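You operate a simulated robot arm through the tools that you are given. There is no shell and no other tool.

The job below is to be done with a simulated robot arm. You get a single attempt, and the scene is never put back.

JOB
Clamp the silver tube in the vice and sand its burr off.
Fine: put the sanding block back, wind the vice open. What is to be rubbed or washed off counts as gone when no trace of it is left.

It is judged by the outcome, as a careful person would: the job done as asked, and still so three seconds after it is handed in. It fails if anything else is knocked over, pushed out of place, dropped, spilled or broken.

ROBOT AND FRAMES
A 6-joint arm with a fingered hand, fixed in place. Base frame: the origin is on the floor under the middle of its stand, x ahead of it, y to its left, z up. Units: mm, rad, N and s.
With the tool pointing down near the work surface it reaches from about 220 to 780 mm from the base axis. Its first joint turns from -2.897 to 2.897 rad. Payload 4 kg.
The tool frame sits at the grasp point between the pads (the TCP): z along the fingers, y along the line on which they close. The tips reach 26 mm beyond it. The gripper opens to 132 mm; its body begins 73 mm behind the TCP. The gripper is a hand of 5 fingers: y runs from the thumb to the fingers, the wrist lies at [0, 0, -239] in the tool frame.
Orientation is that of the tool frame in the base frame, as a unit quaternion [x, y, z, w]. With the fingers straight down and closing along the base's y, the tool's x points along the base's -x, its y along +y and its z along -z.

CONTROLS
- The arm moves only by the tool play_rows. Its argument "series" is a list that holds one entry, the list of rows, each a list of 6 numbers: the shift along the tool's x, y, z in mm, then the turn, a rotation vector about the tool's x, y, z in rad. In form: [[[x, y, z, rx, ry, rz], ...]]. A call has 1 to 20 rows; each row shifts and turns the commanded pose from where the row before left it, along the tool's axes as they then stand. Each row takes 0.2 s and may step no farther than 50 mm and 0.15 rad from the row before; otherwise, the whole call is refused. A pose out of reach is approached as far as the arm can. The call stops where the force on the tool passes 40 N (or 10 N more than at its start, if that is more) or the arm is blocked; 0.2 s more then pass. In this call time passes only in rows, and 0.2 s behind the last. The reply holds the time, the measured pose of the TCP, the force on the tool along the base axes, the opening and the grip force, in the units named above and with some noise, with the torque about the TCP (base axes, N m) and any sound that the robot's microphone picked up, and new pictures: "pictures" is both (left out), scene, wrist or none.
- Cameras (640 x 400 px; columns grow to the right, rows downward): "scene" is fixed at [63.8, 496.2, 1798]; the picture's right is [-0.68, -0.74, 0.00], its down [-0.47, 0.43, -0.77] and it looks along [0.57, -0.52, -0.64] (base axes); focal length 329 px, centre (320, 200). "wrist" rides on the gripper at [85, 2, -97] in the tool frame; the picture's right is [-0.02, 1.00, 0.00], its down [-0.75, -0.02, -0.66] and it looks along [-0.66, -0.01, 0.75] (tool axes); focal length 270 px, centre (320, 200). There is no depth. A picture from a camera that has moved, and an enlarged one, comes with that camera's place and axes in the base frame and with its lens. The place of the scene camera against the robot may be out by one fixed shift of up to 25 mm in any direction.
- finger_targets(finger1, finger2, finger3, finger4, thumb_bend): sets how far each is bent, from 0 (flat) to 1 (curled in); at 0.3 the hand is open as for a grip, at 0.7 the pads meet at the TCP. One left out holds its place. A second passes; each finger stops where it meets its share of the squeeze, and holds until it gets a number again. It is the only way to open and close the hand. It gives what a move gives, with no picture; readings hold the bend of each and the force on the fingers (four entries, about 0 where the hand has none), thumb and palm.
- zoom(camera, box): a new picture of the part [left, top, right, bottom] of that camera's present view, enlarged. No time passes.
- finish_job(): hands the job in; it is judged then, once.

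Nothing tells you positions but the pictures and the camera data. Unless the task says otherwise, let go and move clear before handing in.

The tools are called as name(argument=value, ...) on one line, values as JSON. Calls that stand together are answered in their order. play_rows: Moves the arm, as the interface text tells. Its arguments: {"type":"object","properties":{"series":{"type":"array"},"pictures":{"type":"string","enum":["both","scene","wrist","none"]}},"required":["series"]} The other tools are called the same way: finger_targets (finger1, finger2, finger3, finger4, thumb_bend) moves the fingers one by one; zoom (camera, box) takes an enlarged picture of a part of a camera's view; finish_job () hands the job in.

At the start:

```text
t: 0.0
tool_pos: [370.0, -84.9, 1317.6]
ee_rot: [0.0, 1.0, 0.0, -0.001]
wrist_force: [-0.4, 0.8, -0.6]
wrist_torque: [-0.02, 0.02, 0.01]
gripper_width: 131.9
gripper_force: 0.0
shape: jaw
bend: [0.3, 0.3, 0.3, 0.3, 0.3]
finger forces: [0.0, 0.0, 0.0, 0.1, 0.1, 0.0]
```

scene: 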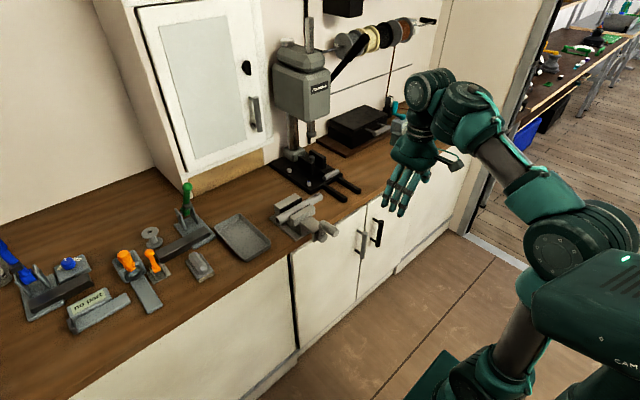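
wrist: 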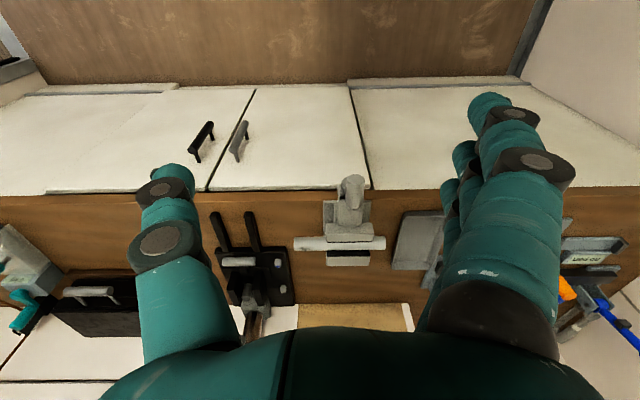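

I see a workbench with a vice (grey, near the middle of the scene), a drill press, a tray, and several tools to the left. I'll take enlarged pictures first to identify the tube, the vice handle and the sanding block.

zoom(camera="scene", box=[250, 170, 370, 250])

zoom(camera="scene", box=[130, 170, 290, 290])

zoom(camera="scene", box=[0, 220, 170, 340])

zoom(camera="wrist", box=[270, 160, 450, 290])

```text
5.00 times, centred on (310, 210) of scene
camera zoom: at [63.8, 496.2, 1798.0], right [-0.68, -0.74, 0.0], down [-0.47, 0.43, -0.77], along [0.57, -0.52, -0.64], focal length 1647 px, centre (370, 150)
```

zoom: 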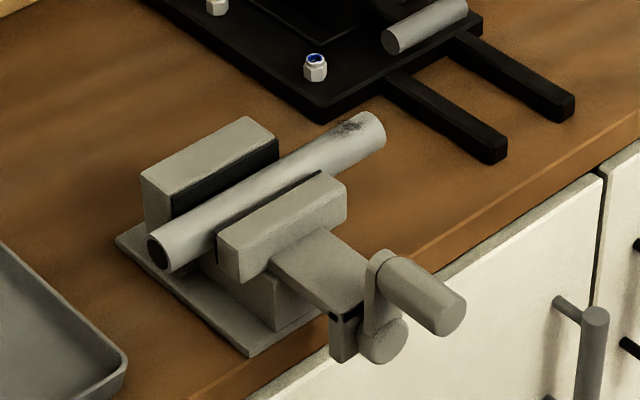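

```text
3.33 times, centred on (210, 230) of scene
camera zoom: at [63.8, 496.2, 1798.0], right [-0.68, -0.74, 0.0], down [-0.47, 0.43, -0.77], along [0.57, -0.52, -0.64], focal length 1098 px, centre (687, 100)
```

zoom: 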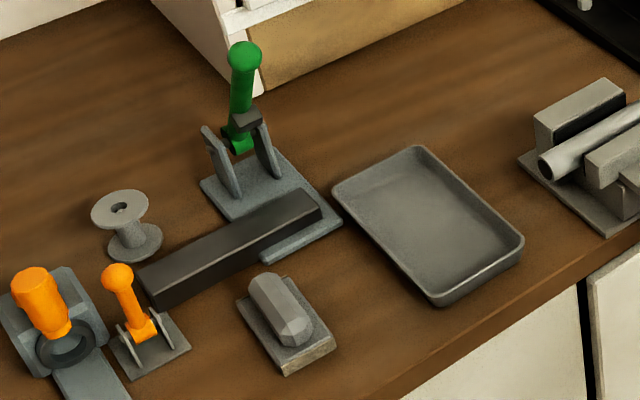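

```text
3.33 times, centred on (85, 280) of scene
camera zoom: at [63.8, 496.2, 1798.0], right [-0.68, -0.74, 0.0], down [-0.47, 0.43, -0.77], along [0.57, -0.52, -0.64], focal length 1098 px, centre (1103, -67)
```

zoom: 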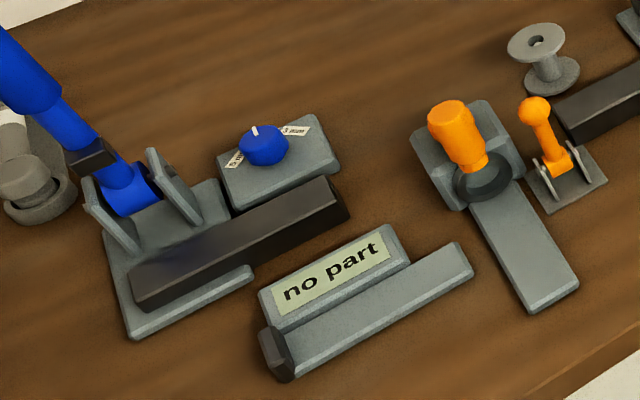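

```text
3.08 times, centred on (360, 225) of wrist
camera zoom: at [284.7, -83.5, 1413.3], right [0.02, 1.0, 0.0], down [0.75, -0.02, 0.66], along [0.66, -0.01, -0.75], focal length 832 px, centre (197, 123)
```

zoom: 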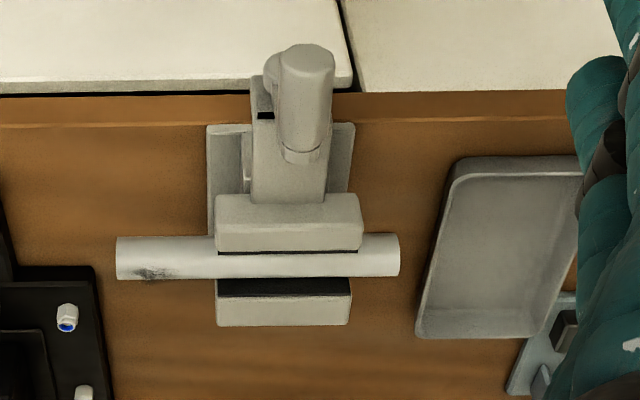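

The silver tube lies loosely in the vice with a dark burr on its right-hand (−y) end. The vice crank points toward the robot, and the sanding block (slab with faceted grip) sits left of the tray. I'll move the hand sideways to survey the bench and triangulate with the wrist camera.

play_rows(series=[[[0, 50, 0, 0, 0, 0], [0, 50, 0, 0, 0, 0], [0, 50, 0, 0, 0, 0], [0, 50, 0, 0, 0, 0], [0, 50, 0, 0, 0, 0], [0, 35, 0, 0, 0, 0]]], pictures="both")

```text
t: 1.4
tool_pos: [369.7, 199.4, 1317.3]
ee_rot: [0.0, 1.0, 0.001, 0.001]
wrist_force: [0.1, -0.2, 0.2]
wrist_torque: [-0.02, 0.01, 0.0]
gripper_width: 132.0
gripper_force: 0.1
shape: jaw
bend: [0.3, 0.3, 0.3, 0.3, 0.3]
finger forces: [0.1, 0.0, 0.0, 0.0, 0.1, 0.0]
camera wrist: at [285.3, 201.8, 1413.7], right [0.02, 1.0, 0.0], down [0.75, -0.02, 0.66], along [0.66, -0.01, -0.75], focal length 270 px, centre (320, 200)
```

scene: 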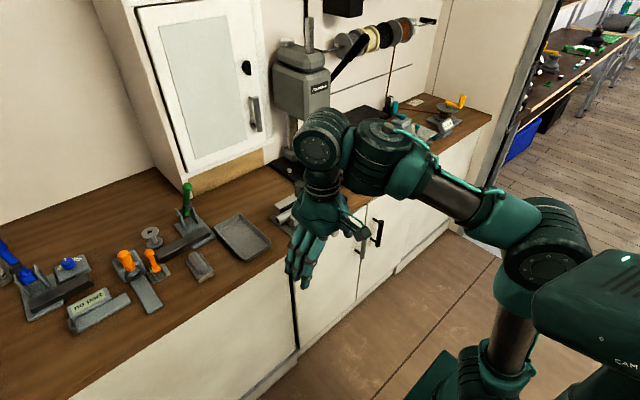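
wrist: 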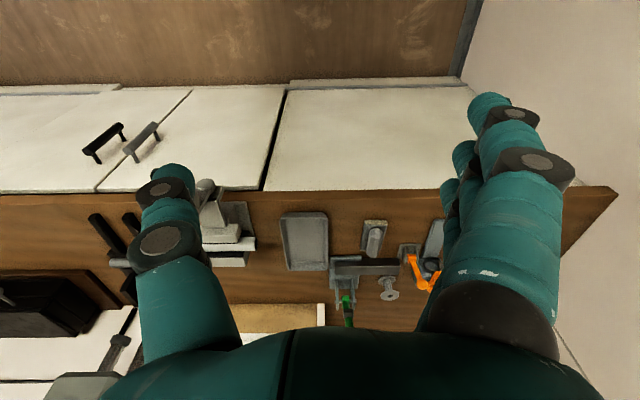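

The view now shows the tray, the sanding block and other tools directly ahead. I'll enlarge these to measure the sanding block and check the far-right bench items.

zoom(camera="wrist", box=[260, 180, 460, 330])

zoom(camera="wrist", box=[180, 160, 300, 290])

zoom(camera="scene", box=[340, 70, 500, 170])

zoom(camera="scene", box=[170, 230, 230, 290])

```text
2.67 times, centred on (360, 255) of wrist
camera zoom: at [285.3, 201.8, 1413.7], right [0.02, 1.0, 0.0], down [0.75, -0.02, 0.66], along [0.66, -0.01, -0.75], focal length 721 px, centre (213, 53)
```

zoom: 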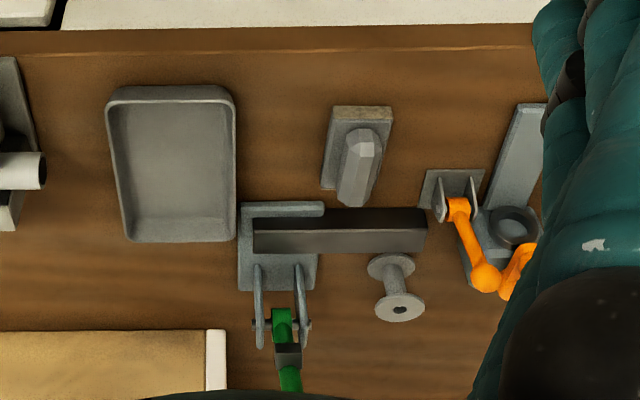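

```text
3.08 times, centred on (240, 225) of wrist
camera zoom: at [285.3, 201.8, 1413.7], right [0.02, 1.0, 0.0], down [0.75, -0.02, 0.66], along [0.66, -0.01, -0.75], focal length 832 px, centre (566, 123)
```

zoom: 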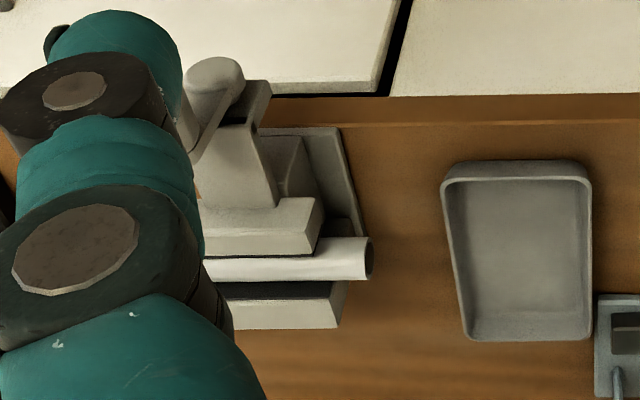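

```text
4.00 times, centred on (420, 120) of scene
camera zoom: at [63.8, 496.2, 1798.0], right [-0.68, -0.74, 0.0], down [-0.47, 0.43, -0.77], along [0.57, -0.52, -0.64], focal length 1317 px, centre (-80, 520)
```

zoom: 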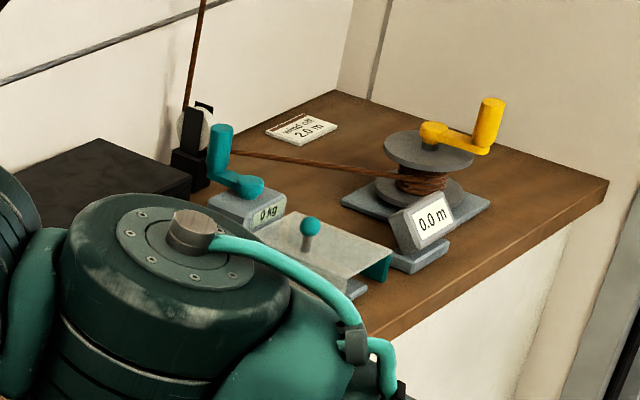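

```text
6.67 times, centred on (200, 260) of scene
camera zoom: at [63.8, 496.2, 1798.0], right [-0.68, -0.74, 0.0], down [-0.47, 0.43, -0.77], along [0.57, -0.52, -0.64], focal length 2196 px, centre (1120, -200)
```

zoom: 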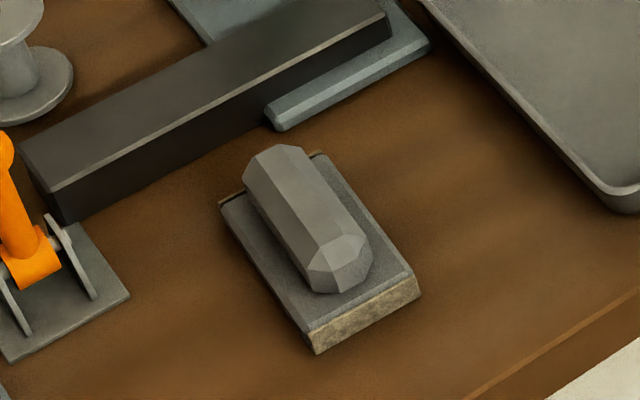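

The sanding block (slab with faceted grip, long axis along x) looks to be near x≈790, y≈325, which is near the limit of reach. I'll move the hand closer and take a second view to triangulate it accurately.

play_rows(series=[[[-50, 25, 0, 0, 0, 0], [-50, 25, 0, 0, 0, 0], [-50, 25, 0, 0, 0, 0], [-30, 25, 0, 0, 0, 0]]], pictures="wrist")

zoom(camera="wrist", box=[200, 80, 480, 280])

```text
refused: row 1 steps farther than a row can; nothing moved
```

```text
2.00 times, centred on (340, 180) of wrist
camera zoom: at [285.3, 201.8, 1413.7], right [0.02, 1.0, 0.0], down [0.75, -0.02, 0.66], along [0.66, -0.01, -0.75], focal length 541 px, centre (280, 240)
```

zoom: 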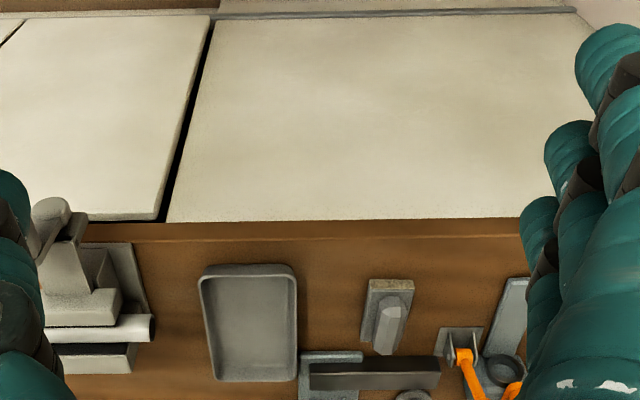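

The row step was too long diagonally, so I'll send the same forward move in shorter steps.

play_rows(series=[[[-42, 22, 0, 0, 0, 0], [-42, 22, 0, 0, 0, 0], [-42, 22, 0, 0, 0, 0], [-42, 22, 0, 0, 0, 0]]], pictures="wrist")

```text
t: 2.4
tool_pos: [525.2, 280.7, 1303.7]
ee_rot: [0.0, 1.0, 0.001, 0.002]
wrist_force: [-0.7, -0.1, 0.9]
wrist_torque: [0.03, -0.06, 0.04]
gripper_width: 132.0
gripper_force: 0.0
shape: jaw
bend: [0.3, 0.3, 0.3, 0.3, 0.3]
finger forces: [0.1, 0.0, 0.0, 0.0, 0.1, 0.0]
out of reach, approached as far as the arm can: row 4
camera wrist: at [440.1, 282.0, 1400.4], right [0.02, 1.0, 0.0], down [0.75, -0.02, 0.66], along [0.66, -0.01, -0.75], focal length 270 px, centre (320, 200)
```

wrist: 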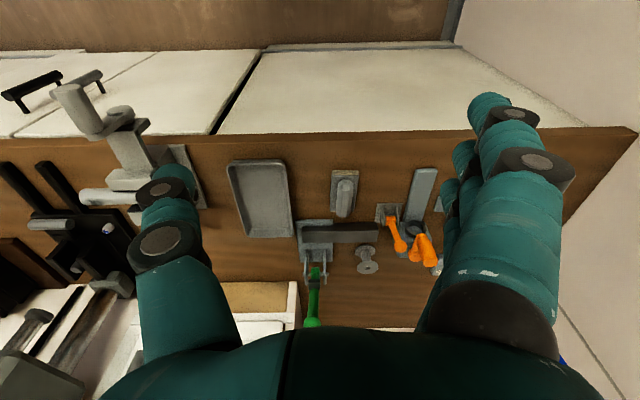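

The arm's reach with the tool straight down is limited at this height, so I'll tilt the hand outward for the far work. First I'll measure from this view.

zoom(camera="wrist", box=[280, 140, 440, 240])

zoom(camera="wrist", box=[30, 70, 230, 230])

```text
4.00 times, centred on (360, 190) of wrist
camera zoom: at [440.1, 282.0, 1400.4], right [0.02, 1.0, 0.0], down [0.75, -0.02, 0.66], along [0.66, -0.01, -0.75], focal length 1081 px, centre (160, 240)
```

zoom: 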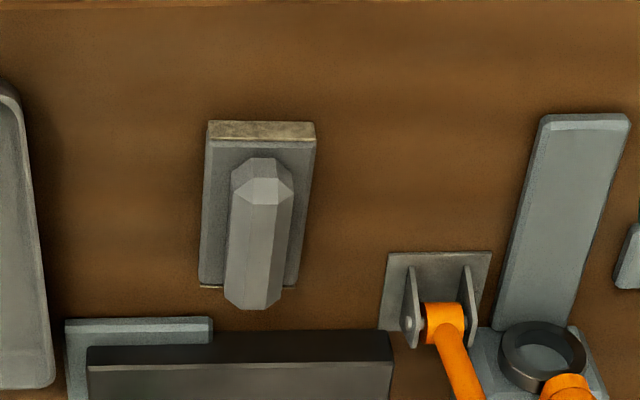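

```text
2.50 times, centred on (130, 150) of wrist
camera zoom: at [440.1, 282.0, 1400.4], right [0.02, 1.0, 0.0], down [0.75, -0.02, 0.66], along [0.66, -0.01, -0.75], focal length 676 px, centre (795, 325)
```

zoom: 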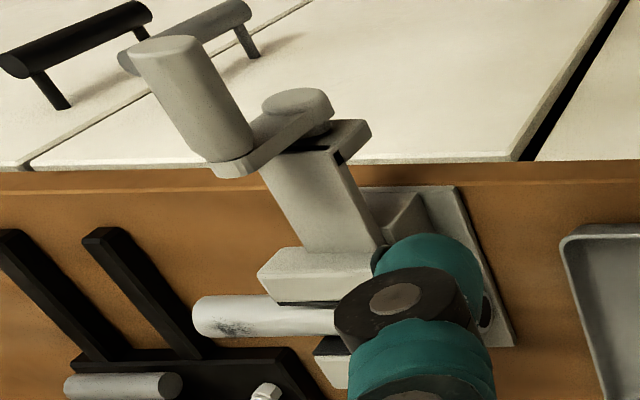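

By triangulation the crank knob runs along x from about 553 to 612 at y≈−30, z≈1058, and its hub is about 60 mm below it. The tube is at x≈746, z≈1033 and the block's front bottom edge is at about (749, 328, 963). Next I'll go in front of the crank and turn the hand to point forward (+x).

play_rows(series=[[[7, -44, 7, 0, 0, 0], [7, -44, 7, 0, 0, 0], [7, -44, 7, 0, 0, 0], [7, -44, 7, 0, 0, 0], [7, -44, 7, 0, 0, 0], [7, -44, 7, 0, 0, 0], [7, -44, 7, 0, 0, 0]]], pictures="wrist")

```text
t: 4.0
tool_pos: [476.2, -27.7, 1252.0]
ee_rot: [0.0, 1.0, -0.001, 0.001]
wrist_force: [-0.1, 0.1, -0.3]
wrist_torque: [0.04, -0.01, 0.01]
gripper_width: 132.2
gripper_force: 0.0
shape: jaw
bend: [0.3, 0.3, 0.3, 0.3, 0.3]
finger forces: [0.1, 0.0, 0.0, 0.0, 0.0, 0.0]
camera wrist: at [391.9, -26.4, 1348.8], right [0.02, 1.0, 0.0], down [0.75, -0.02, 0.66], along [0.66, -0.01, -0.75], focal length 270 px, centre (320, 200)
```

wrist: 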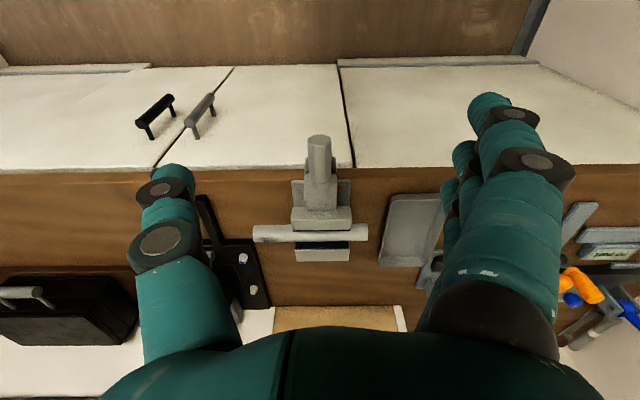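

zoom(camera="wrist", box=[240, 120, 400, 280])

zoom(camera="scene", box=[250, 170, 370, 250])

```text
2.50 times, centred on (320, 200) of wrist
camera zoom: at [391.9, -26.4, 1348.8], right [0.02, 1.0, 0.0], down [0.75, -0.02, 0.66], along [0.66, -0.01, -0.75], focal length 676 px, centre (320, 200)
```

zoom: 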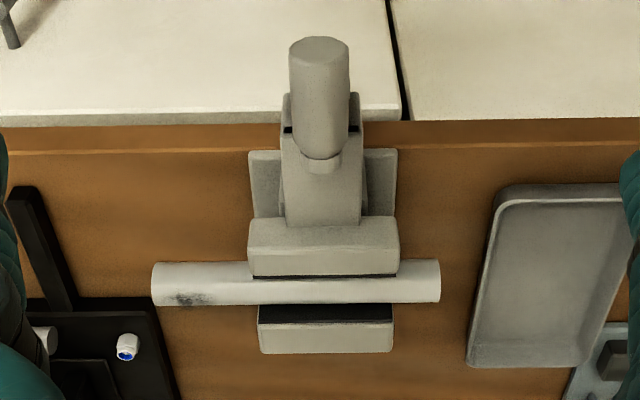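

```text
5.00 times, centred on (310, 210) of scene
camera zoom: at [63.8, 496.2, 1798.0], right [-0.68, -0.74, 0.0], down [-0.47, 0.43, -0.77], along [0.57, -0.52, -0.64], focal length 1647 px, centre (370, 150)
```

zoom: 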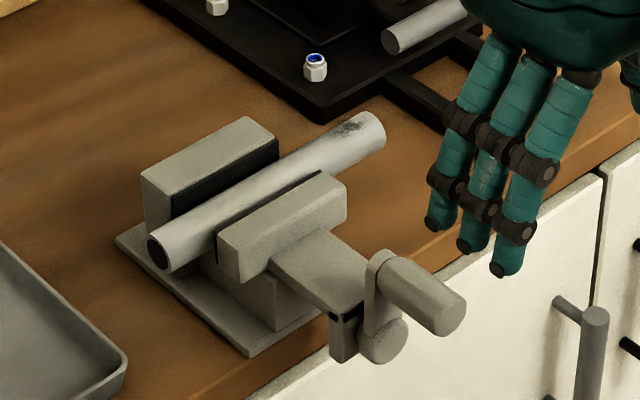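

The knob is right ahead (y≈−30), pointing straight at the robot, with its arm straight up. Now I'll pitch the hand so that the fingers point forward (+x), still well clear in front of and above the crank.

play_rows(series=[[[0, 0, 0, 0, -0.1428, 0], [0, 0, 0, 0, -0.1428, 0], [0, 0, 0, 0, -0.1428, 0], [0, 0, 0, 0, -0.1428, 0], [0, 0, 0, 0, -0.1428, 0], [0, 0, 0, 0, -0.1428, 0], [0, 0, 0, 0, -0.1428, 0], [0, 0, 0, 0, -0.1428, 0], [0, 0, 0, 0, -0.1428, 0], [0, 0, 0, 0, -0.1428, 0], [0, 0, 0, 0, -0.1428, 0]]], pictures="both")

```text
t: 6.4
tool_pos: [477.5, -25.6, 1251.5]
ee_rot: [0.0, 0.706, 0.0, 0.708]
wrist_force: [0.7, 1.5, 0.4]
wrist_torque: [0.01, 0.03, 0.0]
gripper_width: 131.6
gripper_force: 0.0
shape: jaw
bend: [0.3, 0.3, 0.3, 0.3, 0.3]
finger forces: [0.0, 0.0, 0.0, 0.0, 0.1, 0.0]
camera wrist: at [381.2, -24.4, 1167.0], right [0.0, 1.0, 0.02], down [-0.66, -0.01, 0.75], along [0.75, -0.01, 0.66], focal length 270 px, centre (320, 200)
```

scene: 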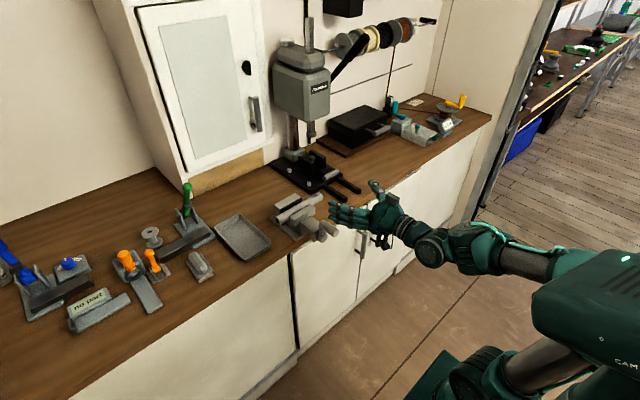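
wrist: 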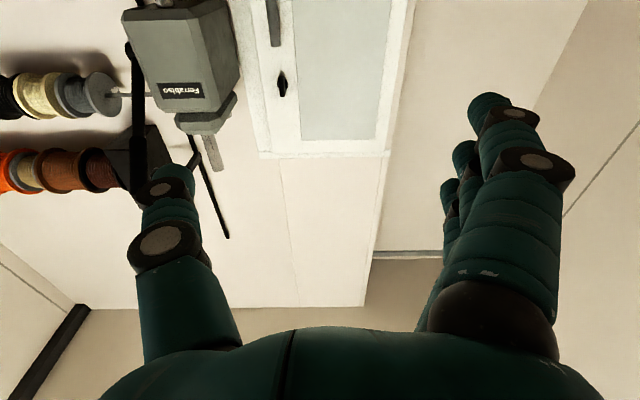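

The hand now points forward with the thumb at −y and the fingers at +y, with the wrist camera underneath. Next I'll lower it to the knob's height, staying about 50 mm short of the knob.

play_rows(series=[[[48, -1, 0, 0, 0, 0], [48, -1, 0, 0, 0, 0], [48, -1, 0, 0, 0, 0], [49, -1.5, 0, 0, 0, 0]]], pictures="both")

zoom(camera="scene", box=[250, 170, 410, 270])

```text
t: 7.4
tool_pos: [557.7, -27.3, 1118.1]
ee_rot: [0.0, 0.707, -0.001, 0.708]
wrist_force: [0.0, -0.1, 0.2]
wrist_torque: [0.03, 0.06, 0.01]
gripper_width: 131.9
gripper_force: 0.0
shape: jaw
bend: [0.3, 0.3, 0.3, 0.3, 0.3]
finger forces: [0.0, 0.0, 0.1, 0.1, 0.0, 0.0]
out of reach, approached as far as the arm can: row 1, 2, 3, 4
camera wrist: at [461.0, -25.2, 1032.6], right [0.0, 1.0, 0.02], down [-0.66, -0.01, 0.75], along [0.75, -0.02, 0.66], focal length 270 px, centre (320, 200)
```

scene: 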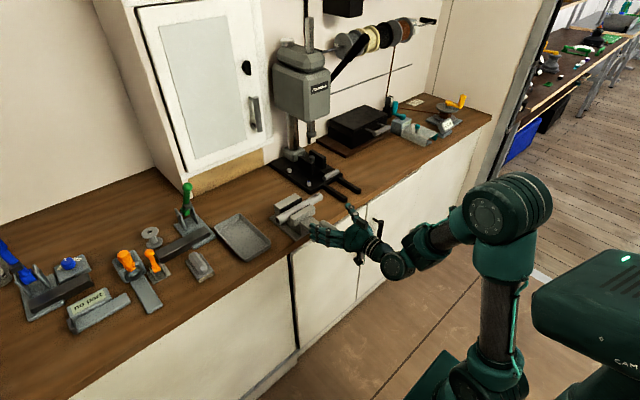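
wrist: 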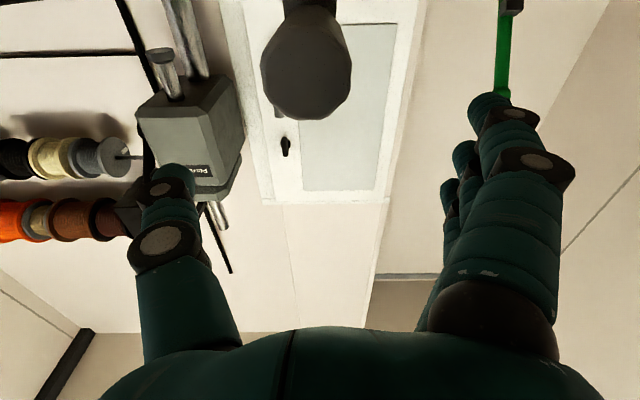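

```text
4.00 times, centred on (330, 220) of scene
camera zoom: at [63.8, 496.2, 1798.0], right [-0.68, -0.74, 0.0], down [-0.47, 0.43, -0.77], along [0.57, -0.52, -0.64], focal length 1317 px, centre (280, 120)
```

zoom: 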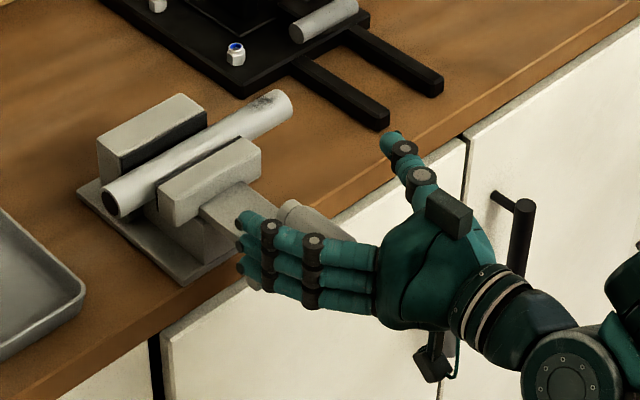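

The arm has a minimum-reach limit with the hand fully horizontal, so it stopped at (558, −27, 1118), still clear of the knob. I'll pitch the hand 25° downward to gain room, then lower it so the open fingers straddle the knob with the TCP at about (565, −30, 1058).

play_rows(series=[[[0, 0, 0, 0, 0.1454, 0], [0, 0, 0, 0, 0.1454, 0], [0, 0, 0, 0, 0.1454, 0], [17.1, -0.9, 10.7, 0, 0, 0], [17.1, -0.9, 10.7, 0, 0, 0], [17.1, -0.9, 10.7, 0, 0, 0]]], pictures="both")

zoom(camera="scene", box=[250, 170, 410, 270])

```text
t: 8.8
tool_pos: [564.6, -31.3, 1056.6]
ee_rot: [0.0, 0.843, 0.0, 0.538]
wrist_force: [0.3, 0.5, -0.5]
wrist_torque: [0.0, 0.01, 0.04]
gripper_width: 131.8
gripper_force: 0.0
shape: jaw
bend: [0.3, 0.3, 0.3, 0.3, 0.3]
finger forces: [0.0, 0.0, 0.1, 0.0, 0.1, 0.0]
camera wrist: at [441.3, -29.4, 1020.1], right [0.01, 1.0, 0.02], down [-0.28, -0.02, 0.96], along [0.96, -0.01, 0.28], focal length 270 px, centre (320, 200)
```

scene: 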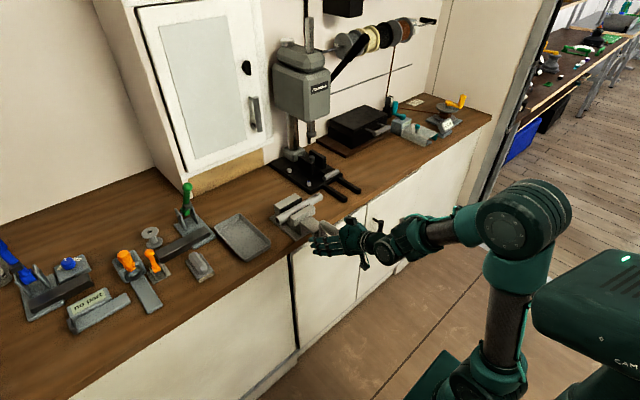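
wrist: 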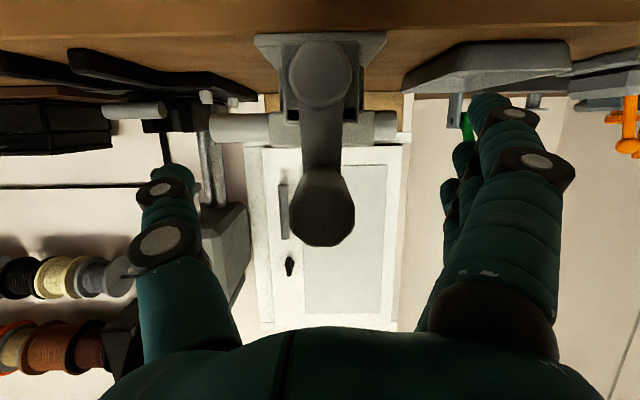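

```text
4.00 times, centred on (330, 220) of scene
camera zoom: at [63.8, 496.2, 1798.0], right [-0.68, -0.74, 0.0], down [-0.47, 0.43, -0.77], along [0.57, -0.52, -0.64], focal length 1317 px, centre (280, 120)
```

zoom: 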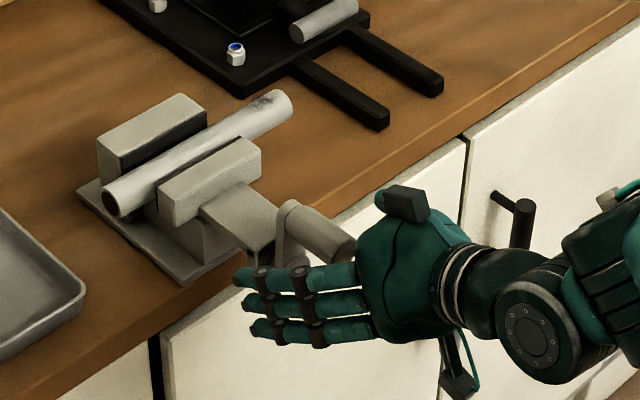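

The knob lies centred between thumb and fingers, with the hub at about y≈−30.4, z≈994.5, giving a crank radius of about 62 mm. I'll close the hand on the knob.

finger_targets(finger1=0.7, finger2=0.7, finger3=0.7, finger4=0.7, thumb_bend=0.7)

zoom(camera="wrist", box=[120, 0, 600, 300])

zoom(camera="scene", box=[250, 170, 410, 270])

```text
t: 9.8
tool_pos: [565.9, -30.8, 1054.8]
ee_rot: [0.0, 0.843, 0.0, 0.537]
wrist_force: [4.4, 1.0, -3.0]
wrist_torque: [-0.01, 0.08, 0.1]
gripper_width: 29.3
gripper_force: 8.5
shape: fingers
bend: [0.7, 0.7, 0.62, 0.67, 0.66]
finger forces: [0.0, 0.4, 6.1, 1.7, 8.2, 0.0]
```

```text
1.33 times, centred on (360, 150) of wrist
camera zoom: at [441.3, -29.2, 1020.0], right [0.01, 1.0, 0.02], down [-0.28, -0.02, 0.96], along [0.96, -0.01, 0.28], focal length 360 px, centre (267, 267)
```

zoom: 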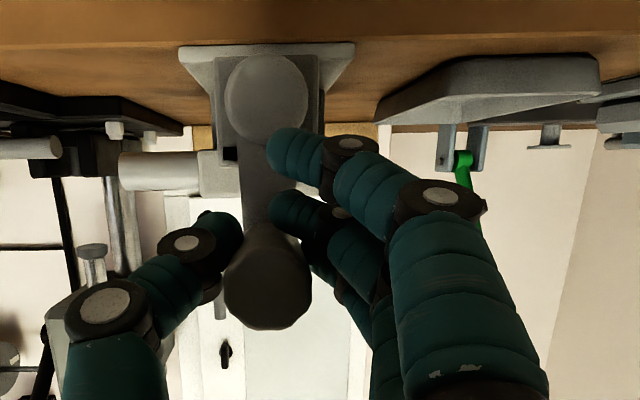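

```text
4.00 times, centred on (330, 220) of scene
camera zoom: at [63.8, 496.2, 1798.0], right [-0.68, -0.74, 0.0], down [-0.47, 0.43, -0.77], along [0.57, -0.52, -0.64], focal length 1317 px, centre (280, 120)
```

zoom: 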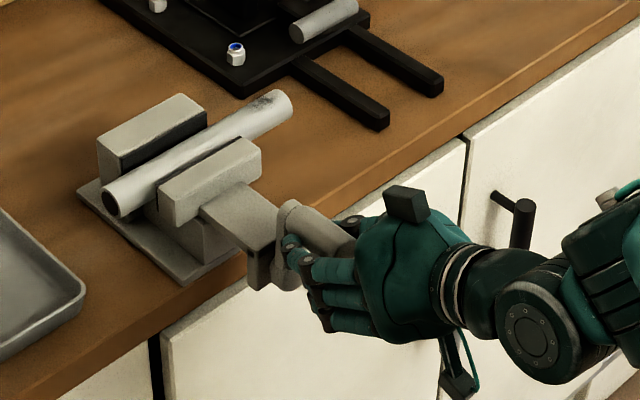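

The hand holds the knob: the thumb and finger 3 bear on it, with fingers 1 and 2 curled beneath. I'll try a 30° clockwise arc as seen from the robot (top toward −y), the usual closing direction, and watch the jaw and the force.

play_rows(series=[[[0.85, -10.77, 0.4, 0, 0, 0], [2.54, -10.44, 1.18, 0, 0, 0], [4.14, -9.8, 1.93, 0, 0, 0]]], pictures="both")

zoom(camera="scene", box=[250, 170, 410, 270])

```text
t: 10.6
tool_pos: [564.3, -60.3, 1047.8]
ee_rot: [0.0, 0.842, 0.0, 0.539]
wrist_force: [9.6, 2.2, 0.0]
wrist_torque: [-0.01, -0.06, 0.13]
gripper_width: 29.1
gripper_force: 7.7
shape: fingers
bend: [0.7, 0.7, 0.62, 0.67, 0.67]
finger forces: [0.0, 0.0, 5.7, 3.1, 6.2, 0.1]
camera wrist: at [441.3, -60.0, 1011.4], right [0.01, 1.0, 0.02], down [-0.28, -0.01, 0.96], along [0.96, -0.01, 0.28], focal length 270 px, centre (320, 200)
```

scene: 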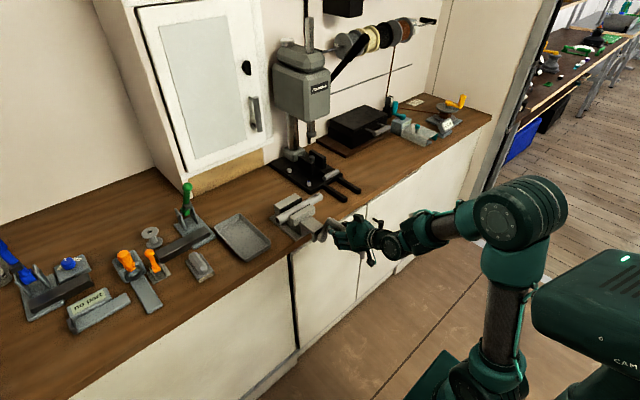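
wrist: 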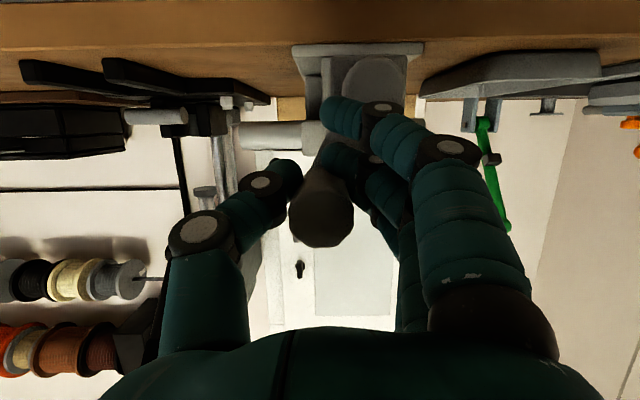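

```text
4.00 times, centred on (330, 220) of scene
camera zoom: at [63.8, 496.2, 1798.0], right [-0.68, -0.74, 0.0], down [-0.47, 0.43, -0.77], along [0.57, -0.52, -0.64], focal length 1317 px, centre (280, 120)
```

zoom: 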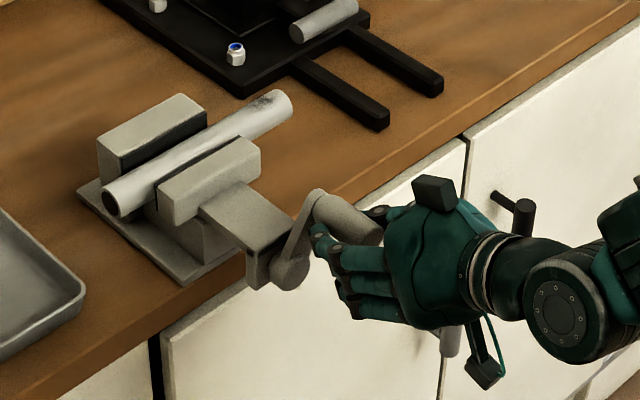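

The crank turned 30° with the hand at low force. I'll carry on clockwise to 90°.

play_rows(series=[[[5.62, -8.85, 2.62, 0, 0, 0], [6.92, -7.64, 3.23, 0, 0, 0], [8.02, -6.2, 3.74, 0, 0, 0], [8.87, -4.57, 4.14, 0, 0, 0], [9.46, -2.8, 4.42, 0, 0, 0], [9.76, -0.94, 4.56, 0, 0, 0]]], pictures="both")

zoom(camera="scene", box=[250, 170, 410, 270])

```text
t: 12.0
tool_pos: [563.9, -94.1, 992.5]
ee_rot: [-0.001, 0.843, 0.001, 0.538]
wrist_force: [8.6, -1.6, 0.8]
wrist_torque: [0.01, 0.0, 0.07]
gripper_width: 29.3
gripper_force: 8.1
shape: fingers
bend: [0.7, 0.7, 0.63, 0.67, 0.67]
finger forces: [0.0, 0.0, 4.6, 3.2, 7.5, 0.0]
camera wrist: at [441.2, -92.2, 957.7], right [0.01, 1.0, 0.02], down [-0.28, -0.01, 0.96], along [0.96, -0.01, 0.28], focal length 270 px, centre (320, 200)
```

scene: 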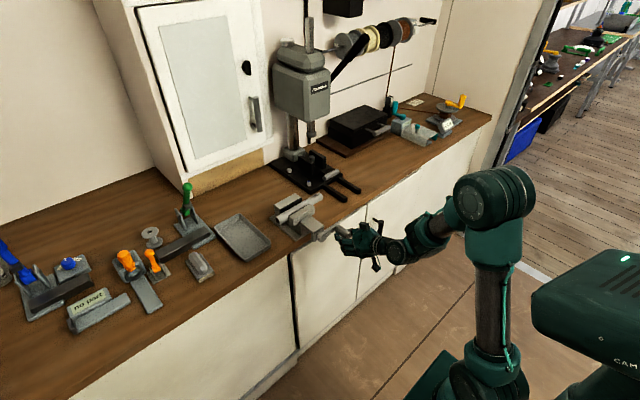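
wrist: 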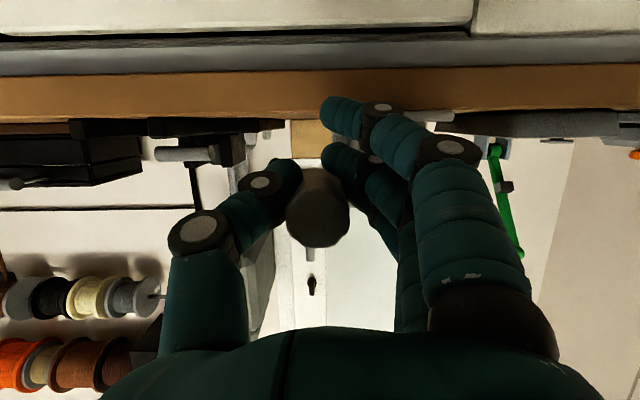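

```text
4.00 times, centred on (330, 220) of scene
camera zoom: at [63.8, 496.2, 1798.0], right [-0.68, -0.74, 0.0], down [-0.47, 0.43, -0.77], along [0.57, -0.52, -0.64], focal length 1317 px, centre (280, 120)
```

zoom: 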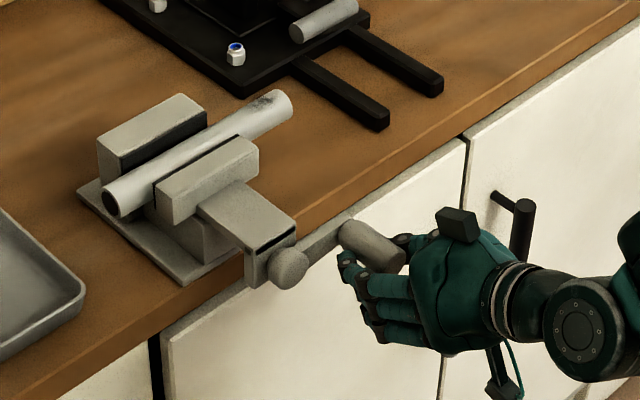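

The crank is at 90° (knob to −y) and follows well. I'll take a high zoom on the jaws to check which way the front jaw moves.

zoom(camera="scene", box=[265, 185, 329, 235])

```text
8.00 times, centred on (297, 210) of scene
camera zoom: at [63.8, 496.2, 1798.0], right [-0.68, -0.74, 0.0], down [-0.47, 0.43, -0.77], along [0.57, -0.52, -0.64], focal length 2635 px, centre (504, 120)
```

zoom: 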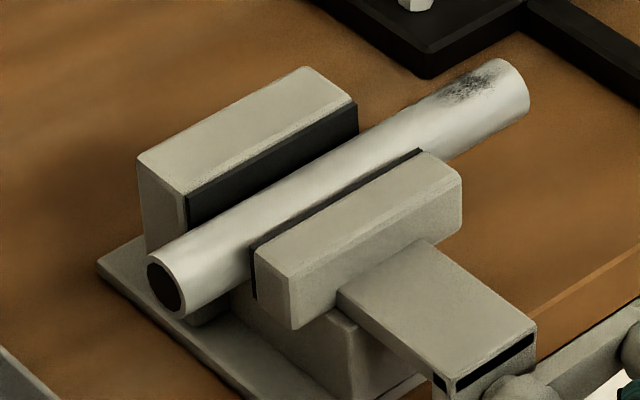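

I'll continue clockwise from 90° to 180° and then compare the jaw position in the same zoom.

play_rows(series=[[[9.76, 0.94, 4.56, 0, 0, 0], [9.46, 2.8, 4.42, 0, 0, 0], [8.87, 4.57, 4.14, 0, 0, 0], [8.02, 6.2, 3.74, 0, 0, 0], [6.92, 7.64, 3.23, 0, 0, 0], [5.62, 8.85, 2.62, 0, 0, 0], [4.14, 9.79, 1.93, 0, 0, 0], [2.54, 10.44, 1.18, 0, 0, 0], [0.85, 10.77, 0.4, 0, 0, 0]]], pictures="wrist")

zoom(camera="scene", box=[265, 185, 329, 235])

zoom(camera="scene", box=[250, 170, 410, 270])

```text
t: 14.0
tool_pos: [563.4, -31.6, 931.6]
ee_rot: [0.0, 0.844, 0.0, 0.536]
wrist_force: [4.6, -3.8, -11.9]
wrist_torque: [0.06, 0.16, 0.06]
gripper_width: 32.2
gripper_force: 8.9
shape: fingers
bend: [0.7, 0.69, 0.65, 0.7, 0.65]
finger forces: [0.0, 3.3, 3.8, 0.1, 10.8, 0.0]
camera wrist: at [441.0, -29.7, 895.8], right [0.01, 1.0, 0.02], down [-0.28, -0.02, 0.96], along [0.96, -0.01, 0.28], focal length 270 px, centre (320, 200)
```

wrist: 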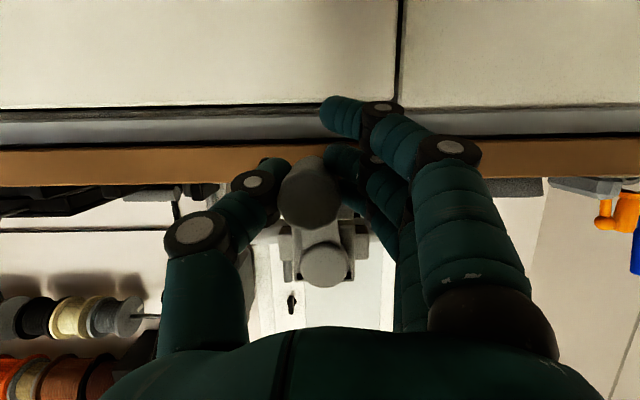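

```text
8.00 times, centred on (297, 210) of scene
camera zoom: at [63.8, 496.2, 1798.0], right [-0.68, -0.74, 0.0], down [-0.47, 0.43, -0.77], along [0.57, -0.52, -0.64], focal length 2635 px, centre (504, 120)
```

zoom: 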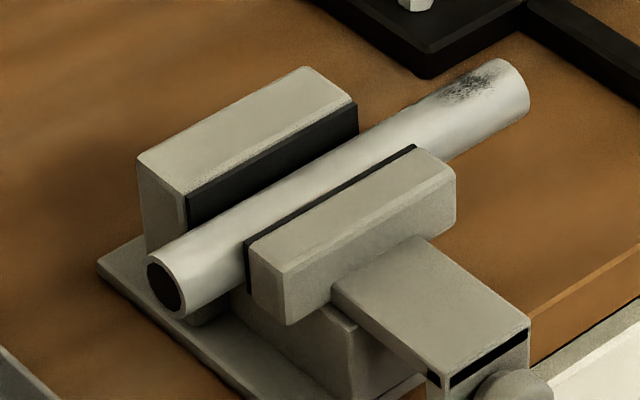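

```text
4.00 times, centred on (330, 220) of scene
camera zoom: at [63.8, 496.2, 1798.0], right [-0.68, -0.74, 0.0], down [-0.47, 0.43, -0.77], along [0.57, -0.52, -0.64], focal length 1317 px, centre (280, 120)
```

zoom: 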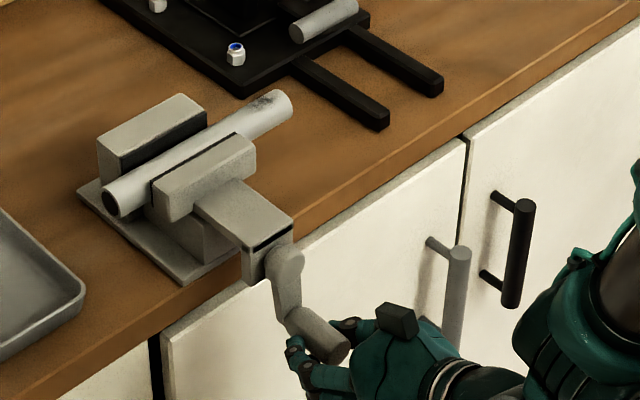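

Clockwise is the closing direction: the front jaw moved about 4 mm toward the tube in that quarter turn, and the crank travels forward with it. The true circle seems to be hub z≈991 with a 66 mm radius, so I'll correct the arc, drift the hand forward slightly and continue to 270°.

play_rows(series=[[[5.92, 12.5, 3.87, 0, 0, 0], [-3.12, 11.11, -0.35, 0, 0, 0], [-4.82, 10.43, -1.15, 0, 0, 0], [-6.4, 9.42, -1.88, 0, 0, 0], [-7.79, 8.14, -2.54, 0, 0, 0], [-8.95, 6.6, -3.08, 0, 0, 0], [-9.87, 4.86, -3.51, 0, 0, 0], [-10.48, 2.98, -3.79, 0, 0, 0], [-10.8, 1.0, -3.94, 0, 0, 0]]], pictures="wrist")

zoom(camera="scene", box=[265, 185, 329, 235])

zoom(camera="scene", box=[250, 170, 410, 270])

```text
t: 16.0
tool_pos: [571.2, 36.0, 990.0]
ee_rot: [0.0, 0.843, 0.0, 0.539]
wrist_force: [-14.0, 1.7, -2.5]
wrist_torque: [0.01, -0.03, 0.12]
gripper_width: 28.5
gripper_force: 11.2
shape: fingers
bend: [0.7, 0.7, 0.65, 0.69, 0.68]
finger forces: [0.1, 0.0, 7.0, 5.5, 10.7, 0.0]
camera wrist: at [449.4, 37.5, 953.8], right [0.01, 1.0, 0.02], down [-0.28, -0.02, 0.96], along [0.96, -0.01, 0.28], focal length 270 px, centre (320, 200)
```

wrist: 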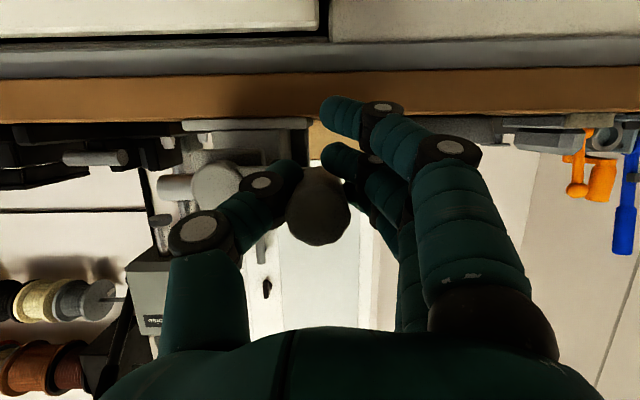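

```text
8.00 times, centred on (297, 210) of scene
camera zoom: at [63.8, 496.2, 1798.0], right [-0.68, -0.74, 0.0], down [-0.47, 0.43, -0.77], along [0.57, -0.52, -0.64], focal length 2635 px, centre (504, 120)
```

zoom: 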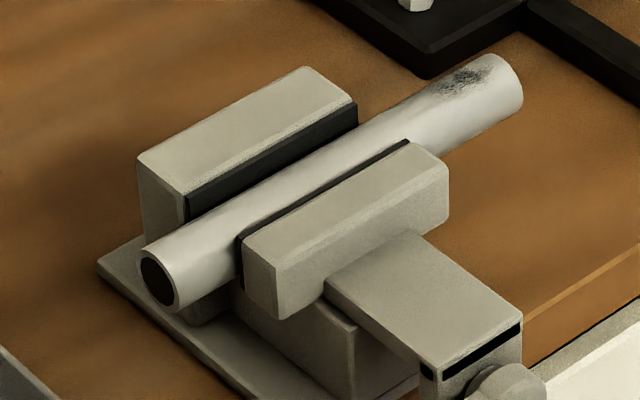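

```text
4.00 times, centred on (330, 220) of scene
camera zoom: at [63.8, 496.2, 1798.0], right [-0.68, -0.74, 0.0], down [-0.47, 0.43, -0.77], along [0.57, -0.52, -0.64], focal length 1317 px, centre (280, 120)
```

zoom: 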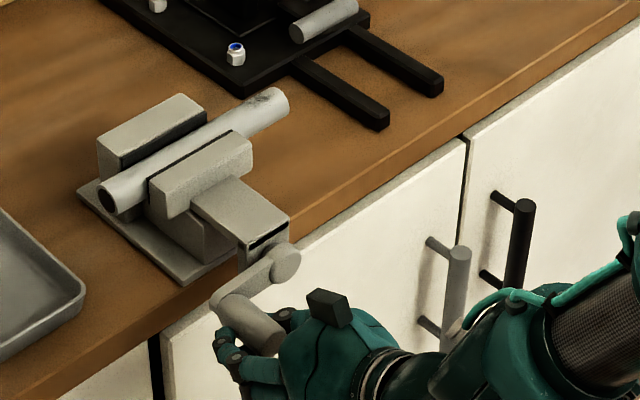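

The front jaw has met the tube and is pushing it toward the rear jaw. I'll continue the arc to the top (360°).

play_rows(series=[[[-10.51, -1.0, -4.58, 0, 0, 0], [-10.2, -2.98, -4.43, 0, 0, 0], [-9.58, -4.86, -4.14, 0, 0, 0], [-8.66, -6.6, -3.72, 0, 0, 0], [-7.5, -8.14, -3.17, 0, 0, 0], [-6.11, -9.42, -2.52, 0, 0, 0], [-4.53, -10.43, -1.79, 0, 0, 0], [-2.82, -11.11, -0.99, 0, 0, 0], [-1.04, -11.46, -0.15, 0, 0, 0]]], pictures="wrist")

zoom(camera="scene", box=[265, 185, 329, 235])

zoom(camera="scene", box=[250, 170, 410, 270])

```text
t: 18.0
tool_pos: [575.7, -29.6, 1055.3]
ee_rot: [0.0, 0.843, 0.0, 0.538]
wrist_force: [-13.0, 3.9, -5.0]
wrist_torque: [0.0, 0.04, 0.19]
gripper_width: 28.8
gripper_force: 11.3
shape: fingers
bend: [0.7, 0.7, 0.65, 0.69, 0.68]
finger forces: [0.0, 0.0, 8.1, 4.3, 9.6, 0.0]
camera wrist: at [452.3, -27.6, 1019.7], right [0.01, 1.0, 0.02], down [-0.28, -0.02, 0.96], along [0.96, -0.01, 0.28], focal length 270 px, centre (320, 200)
```

wrist: 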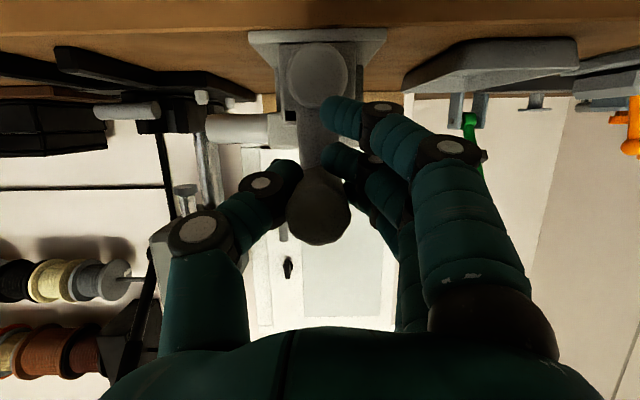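

```text
8.00 times, centred on (297, 210) of scene
camera zoom: at [63.8, 496.2, 1798.0], right [-0.68, -0.74, 0.0], down [-0.47, 0.43, -0.77], along [0.57, -0.52, -0.64], focal length 2635 px, centre (504, 120)
```

zoom: 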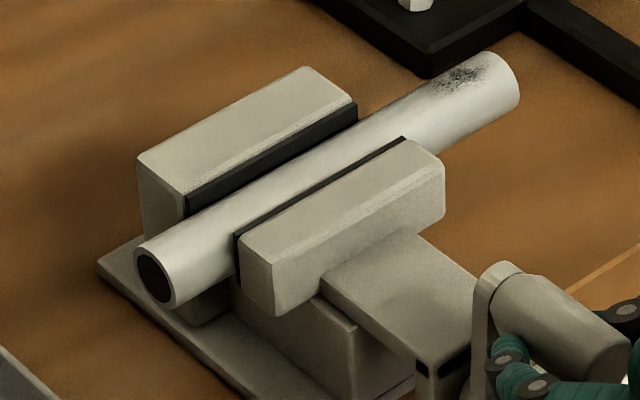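

```text
4.00 times, centred on (330, 220) of scene
camera zoom: at [63.8, 496.2, 1798.0], right [-0.68, -0.74, 0.0], down [-0.47, 0.43, -0.77], along [0.57, -0.52, -0.64], focal length 1317 px, centre (280, 120)
```

zoom: 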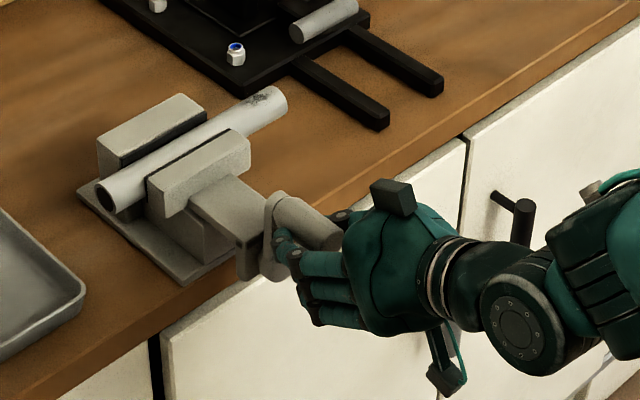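

One full turn is done and the tube is nearly at the rear pad. I'll continue clockwise another quarter turn.

play_rows(series=[[[0.91, -11.46, 0.42, 0, 0, 0], [2.69, -11.11, 1.26, 0, 0, 0], [4.4, -10.43, 2.06, 0, 0, 0], [5.98, -9.42, 2.79, 0, 0, 0], [7.37, -8.14, 3.44, 0, 0, 0], [8.53, -6.6, 3.98, 0, 0, 0], [9.45, -4.86, 4.41, 0, 0, 0], [10.07, -2.98, 4.7, 0, 0, 0], [10.38, -1.0, 4.85, 0, 0, 0]]], pictures="wrist")

zoom(camera="scene", box=[265, 185, 329, 235])

zoom(camera="scene", box=[250, 170, 410, 270])

```text
t: 20.0
tool_pos: [576.1, -97.9, 989.4]
ee_rot: [0.002, 0.843, -0.002, 0.538]
wrist_force: [-0.4, 0.0, 0.3]
wrist_torque: [-0.04, -0.01, -0.01]
gripper_width: 24.4
gripper_force: 0.1
shape: fingers
bend: [0.7, 0.7, 0.7, 0.67, 0.7]
finger forces: [0.1, 0.1, 0.1, 0.0, 0.0, 0.0]
camera wrist: at [452.9, -95.9, 952.8], right [0.01, 1.0, 0.02], down [-0.28, -0.01, 0.96], along [0.96, -0.02, 0.28], focal length 270 px, centre (320, 200)
```

wrist: 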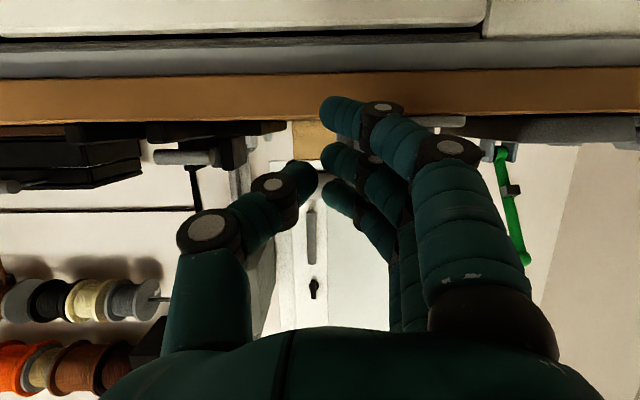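

```text
8.00 times, centred on (297, 210) of scene
camera zoom: at [63.8, 496.2, 1798.0], right [-0.68, -0.74, 0.0], down [-0.47, 0.43, -0.77], along [0.57, -0.52, -0.64], focal length 2635 px, centre (504, 120)
```

zoom: 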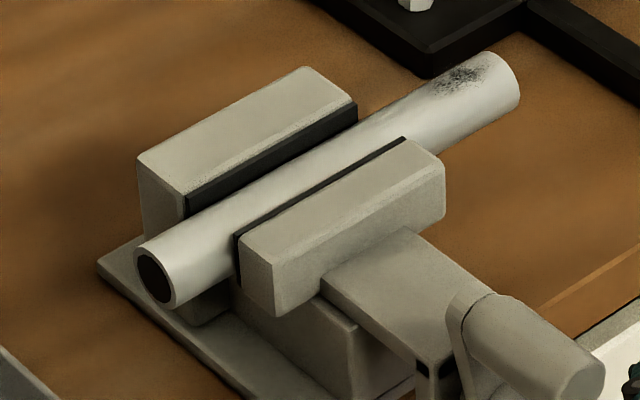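

```text
4.00 times, centred on (330, 220) of scene
camera zoom: at [63.8, 496.2, 1798.0], right [-0.68, -0.74, 0.0], down [-0.47, 0.43, -0.77], along [0.57, -0.52, -0.64], focal length 1317 px, centre (280, 120)
```

zoom: 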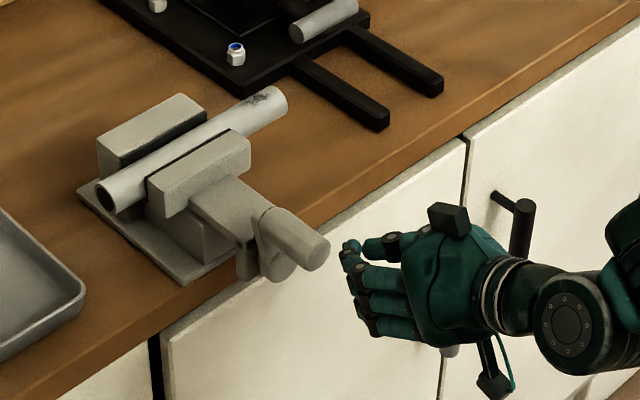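

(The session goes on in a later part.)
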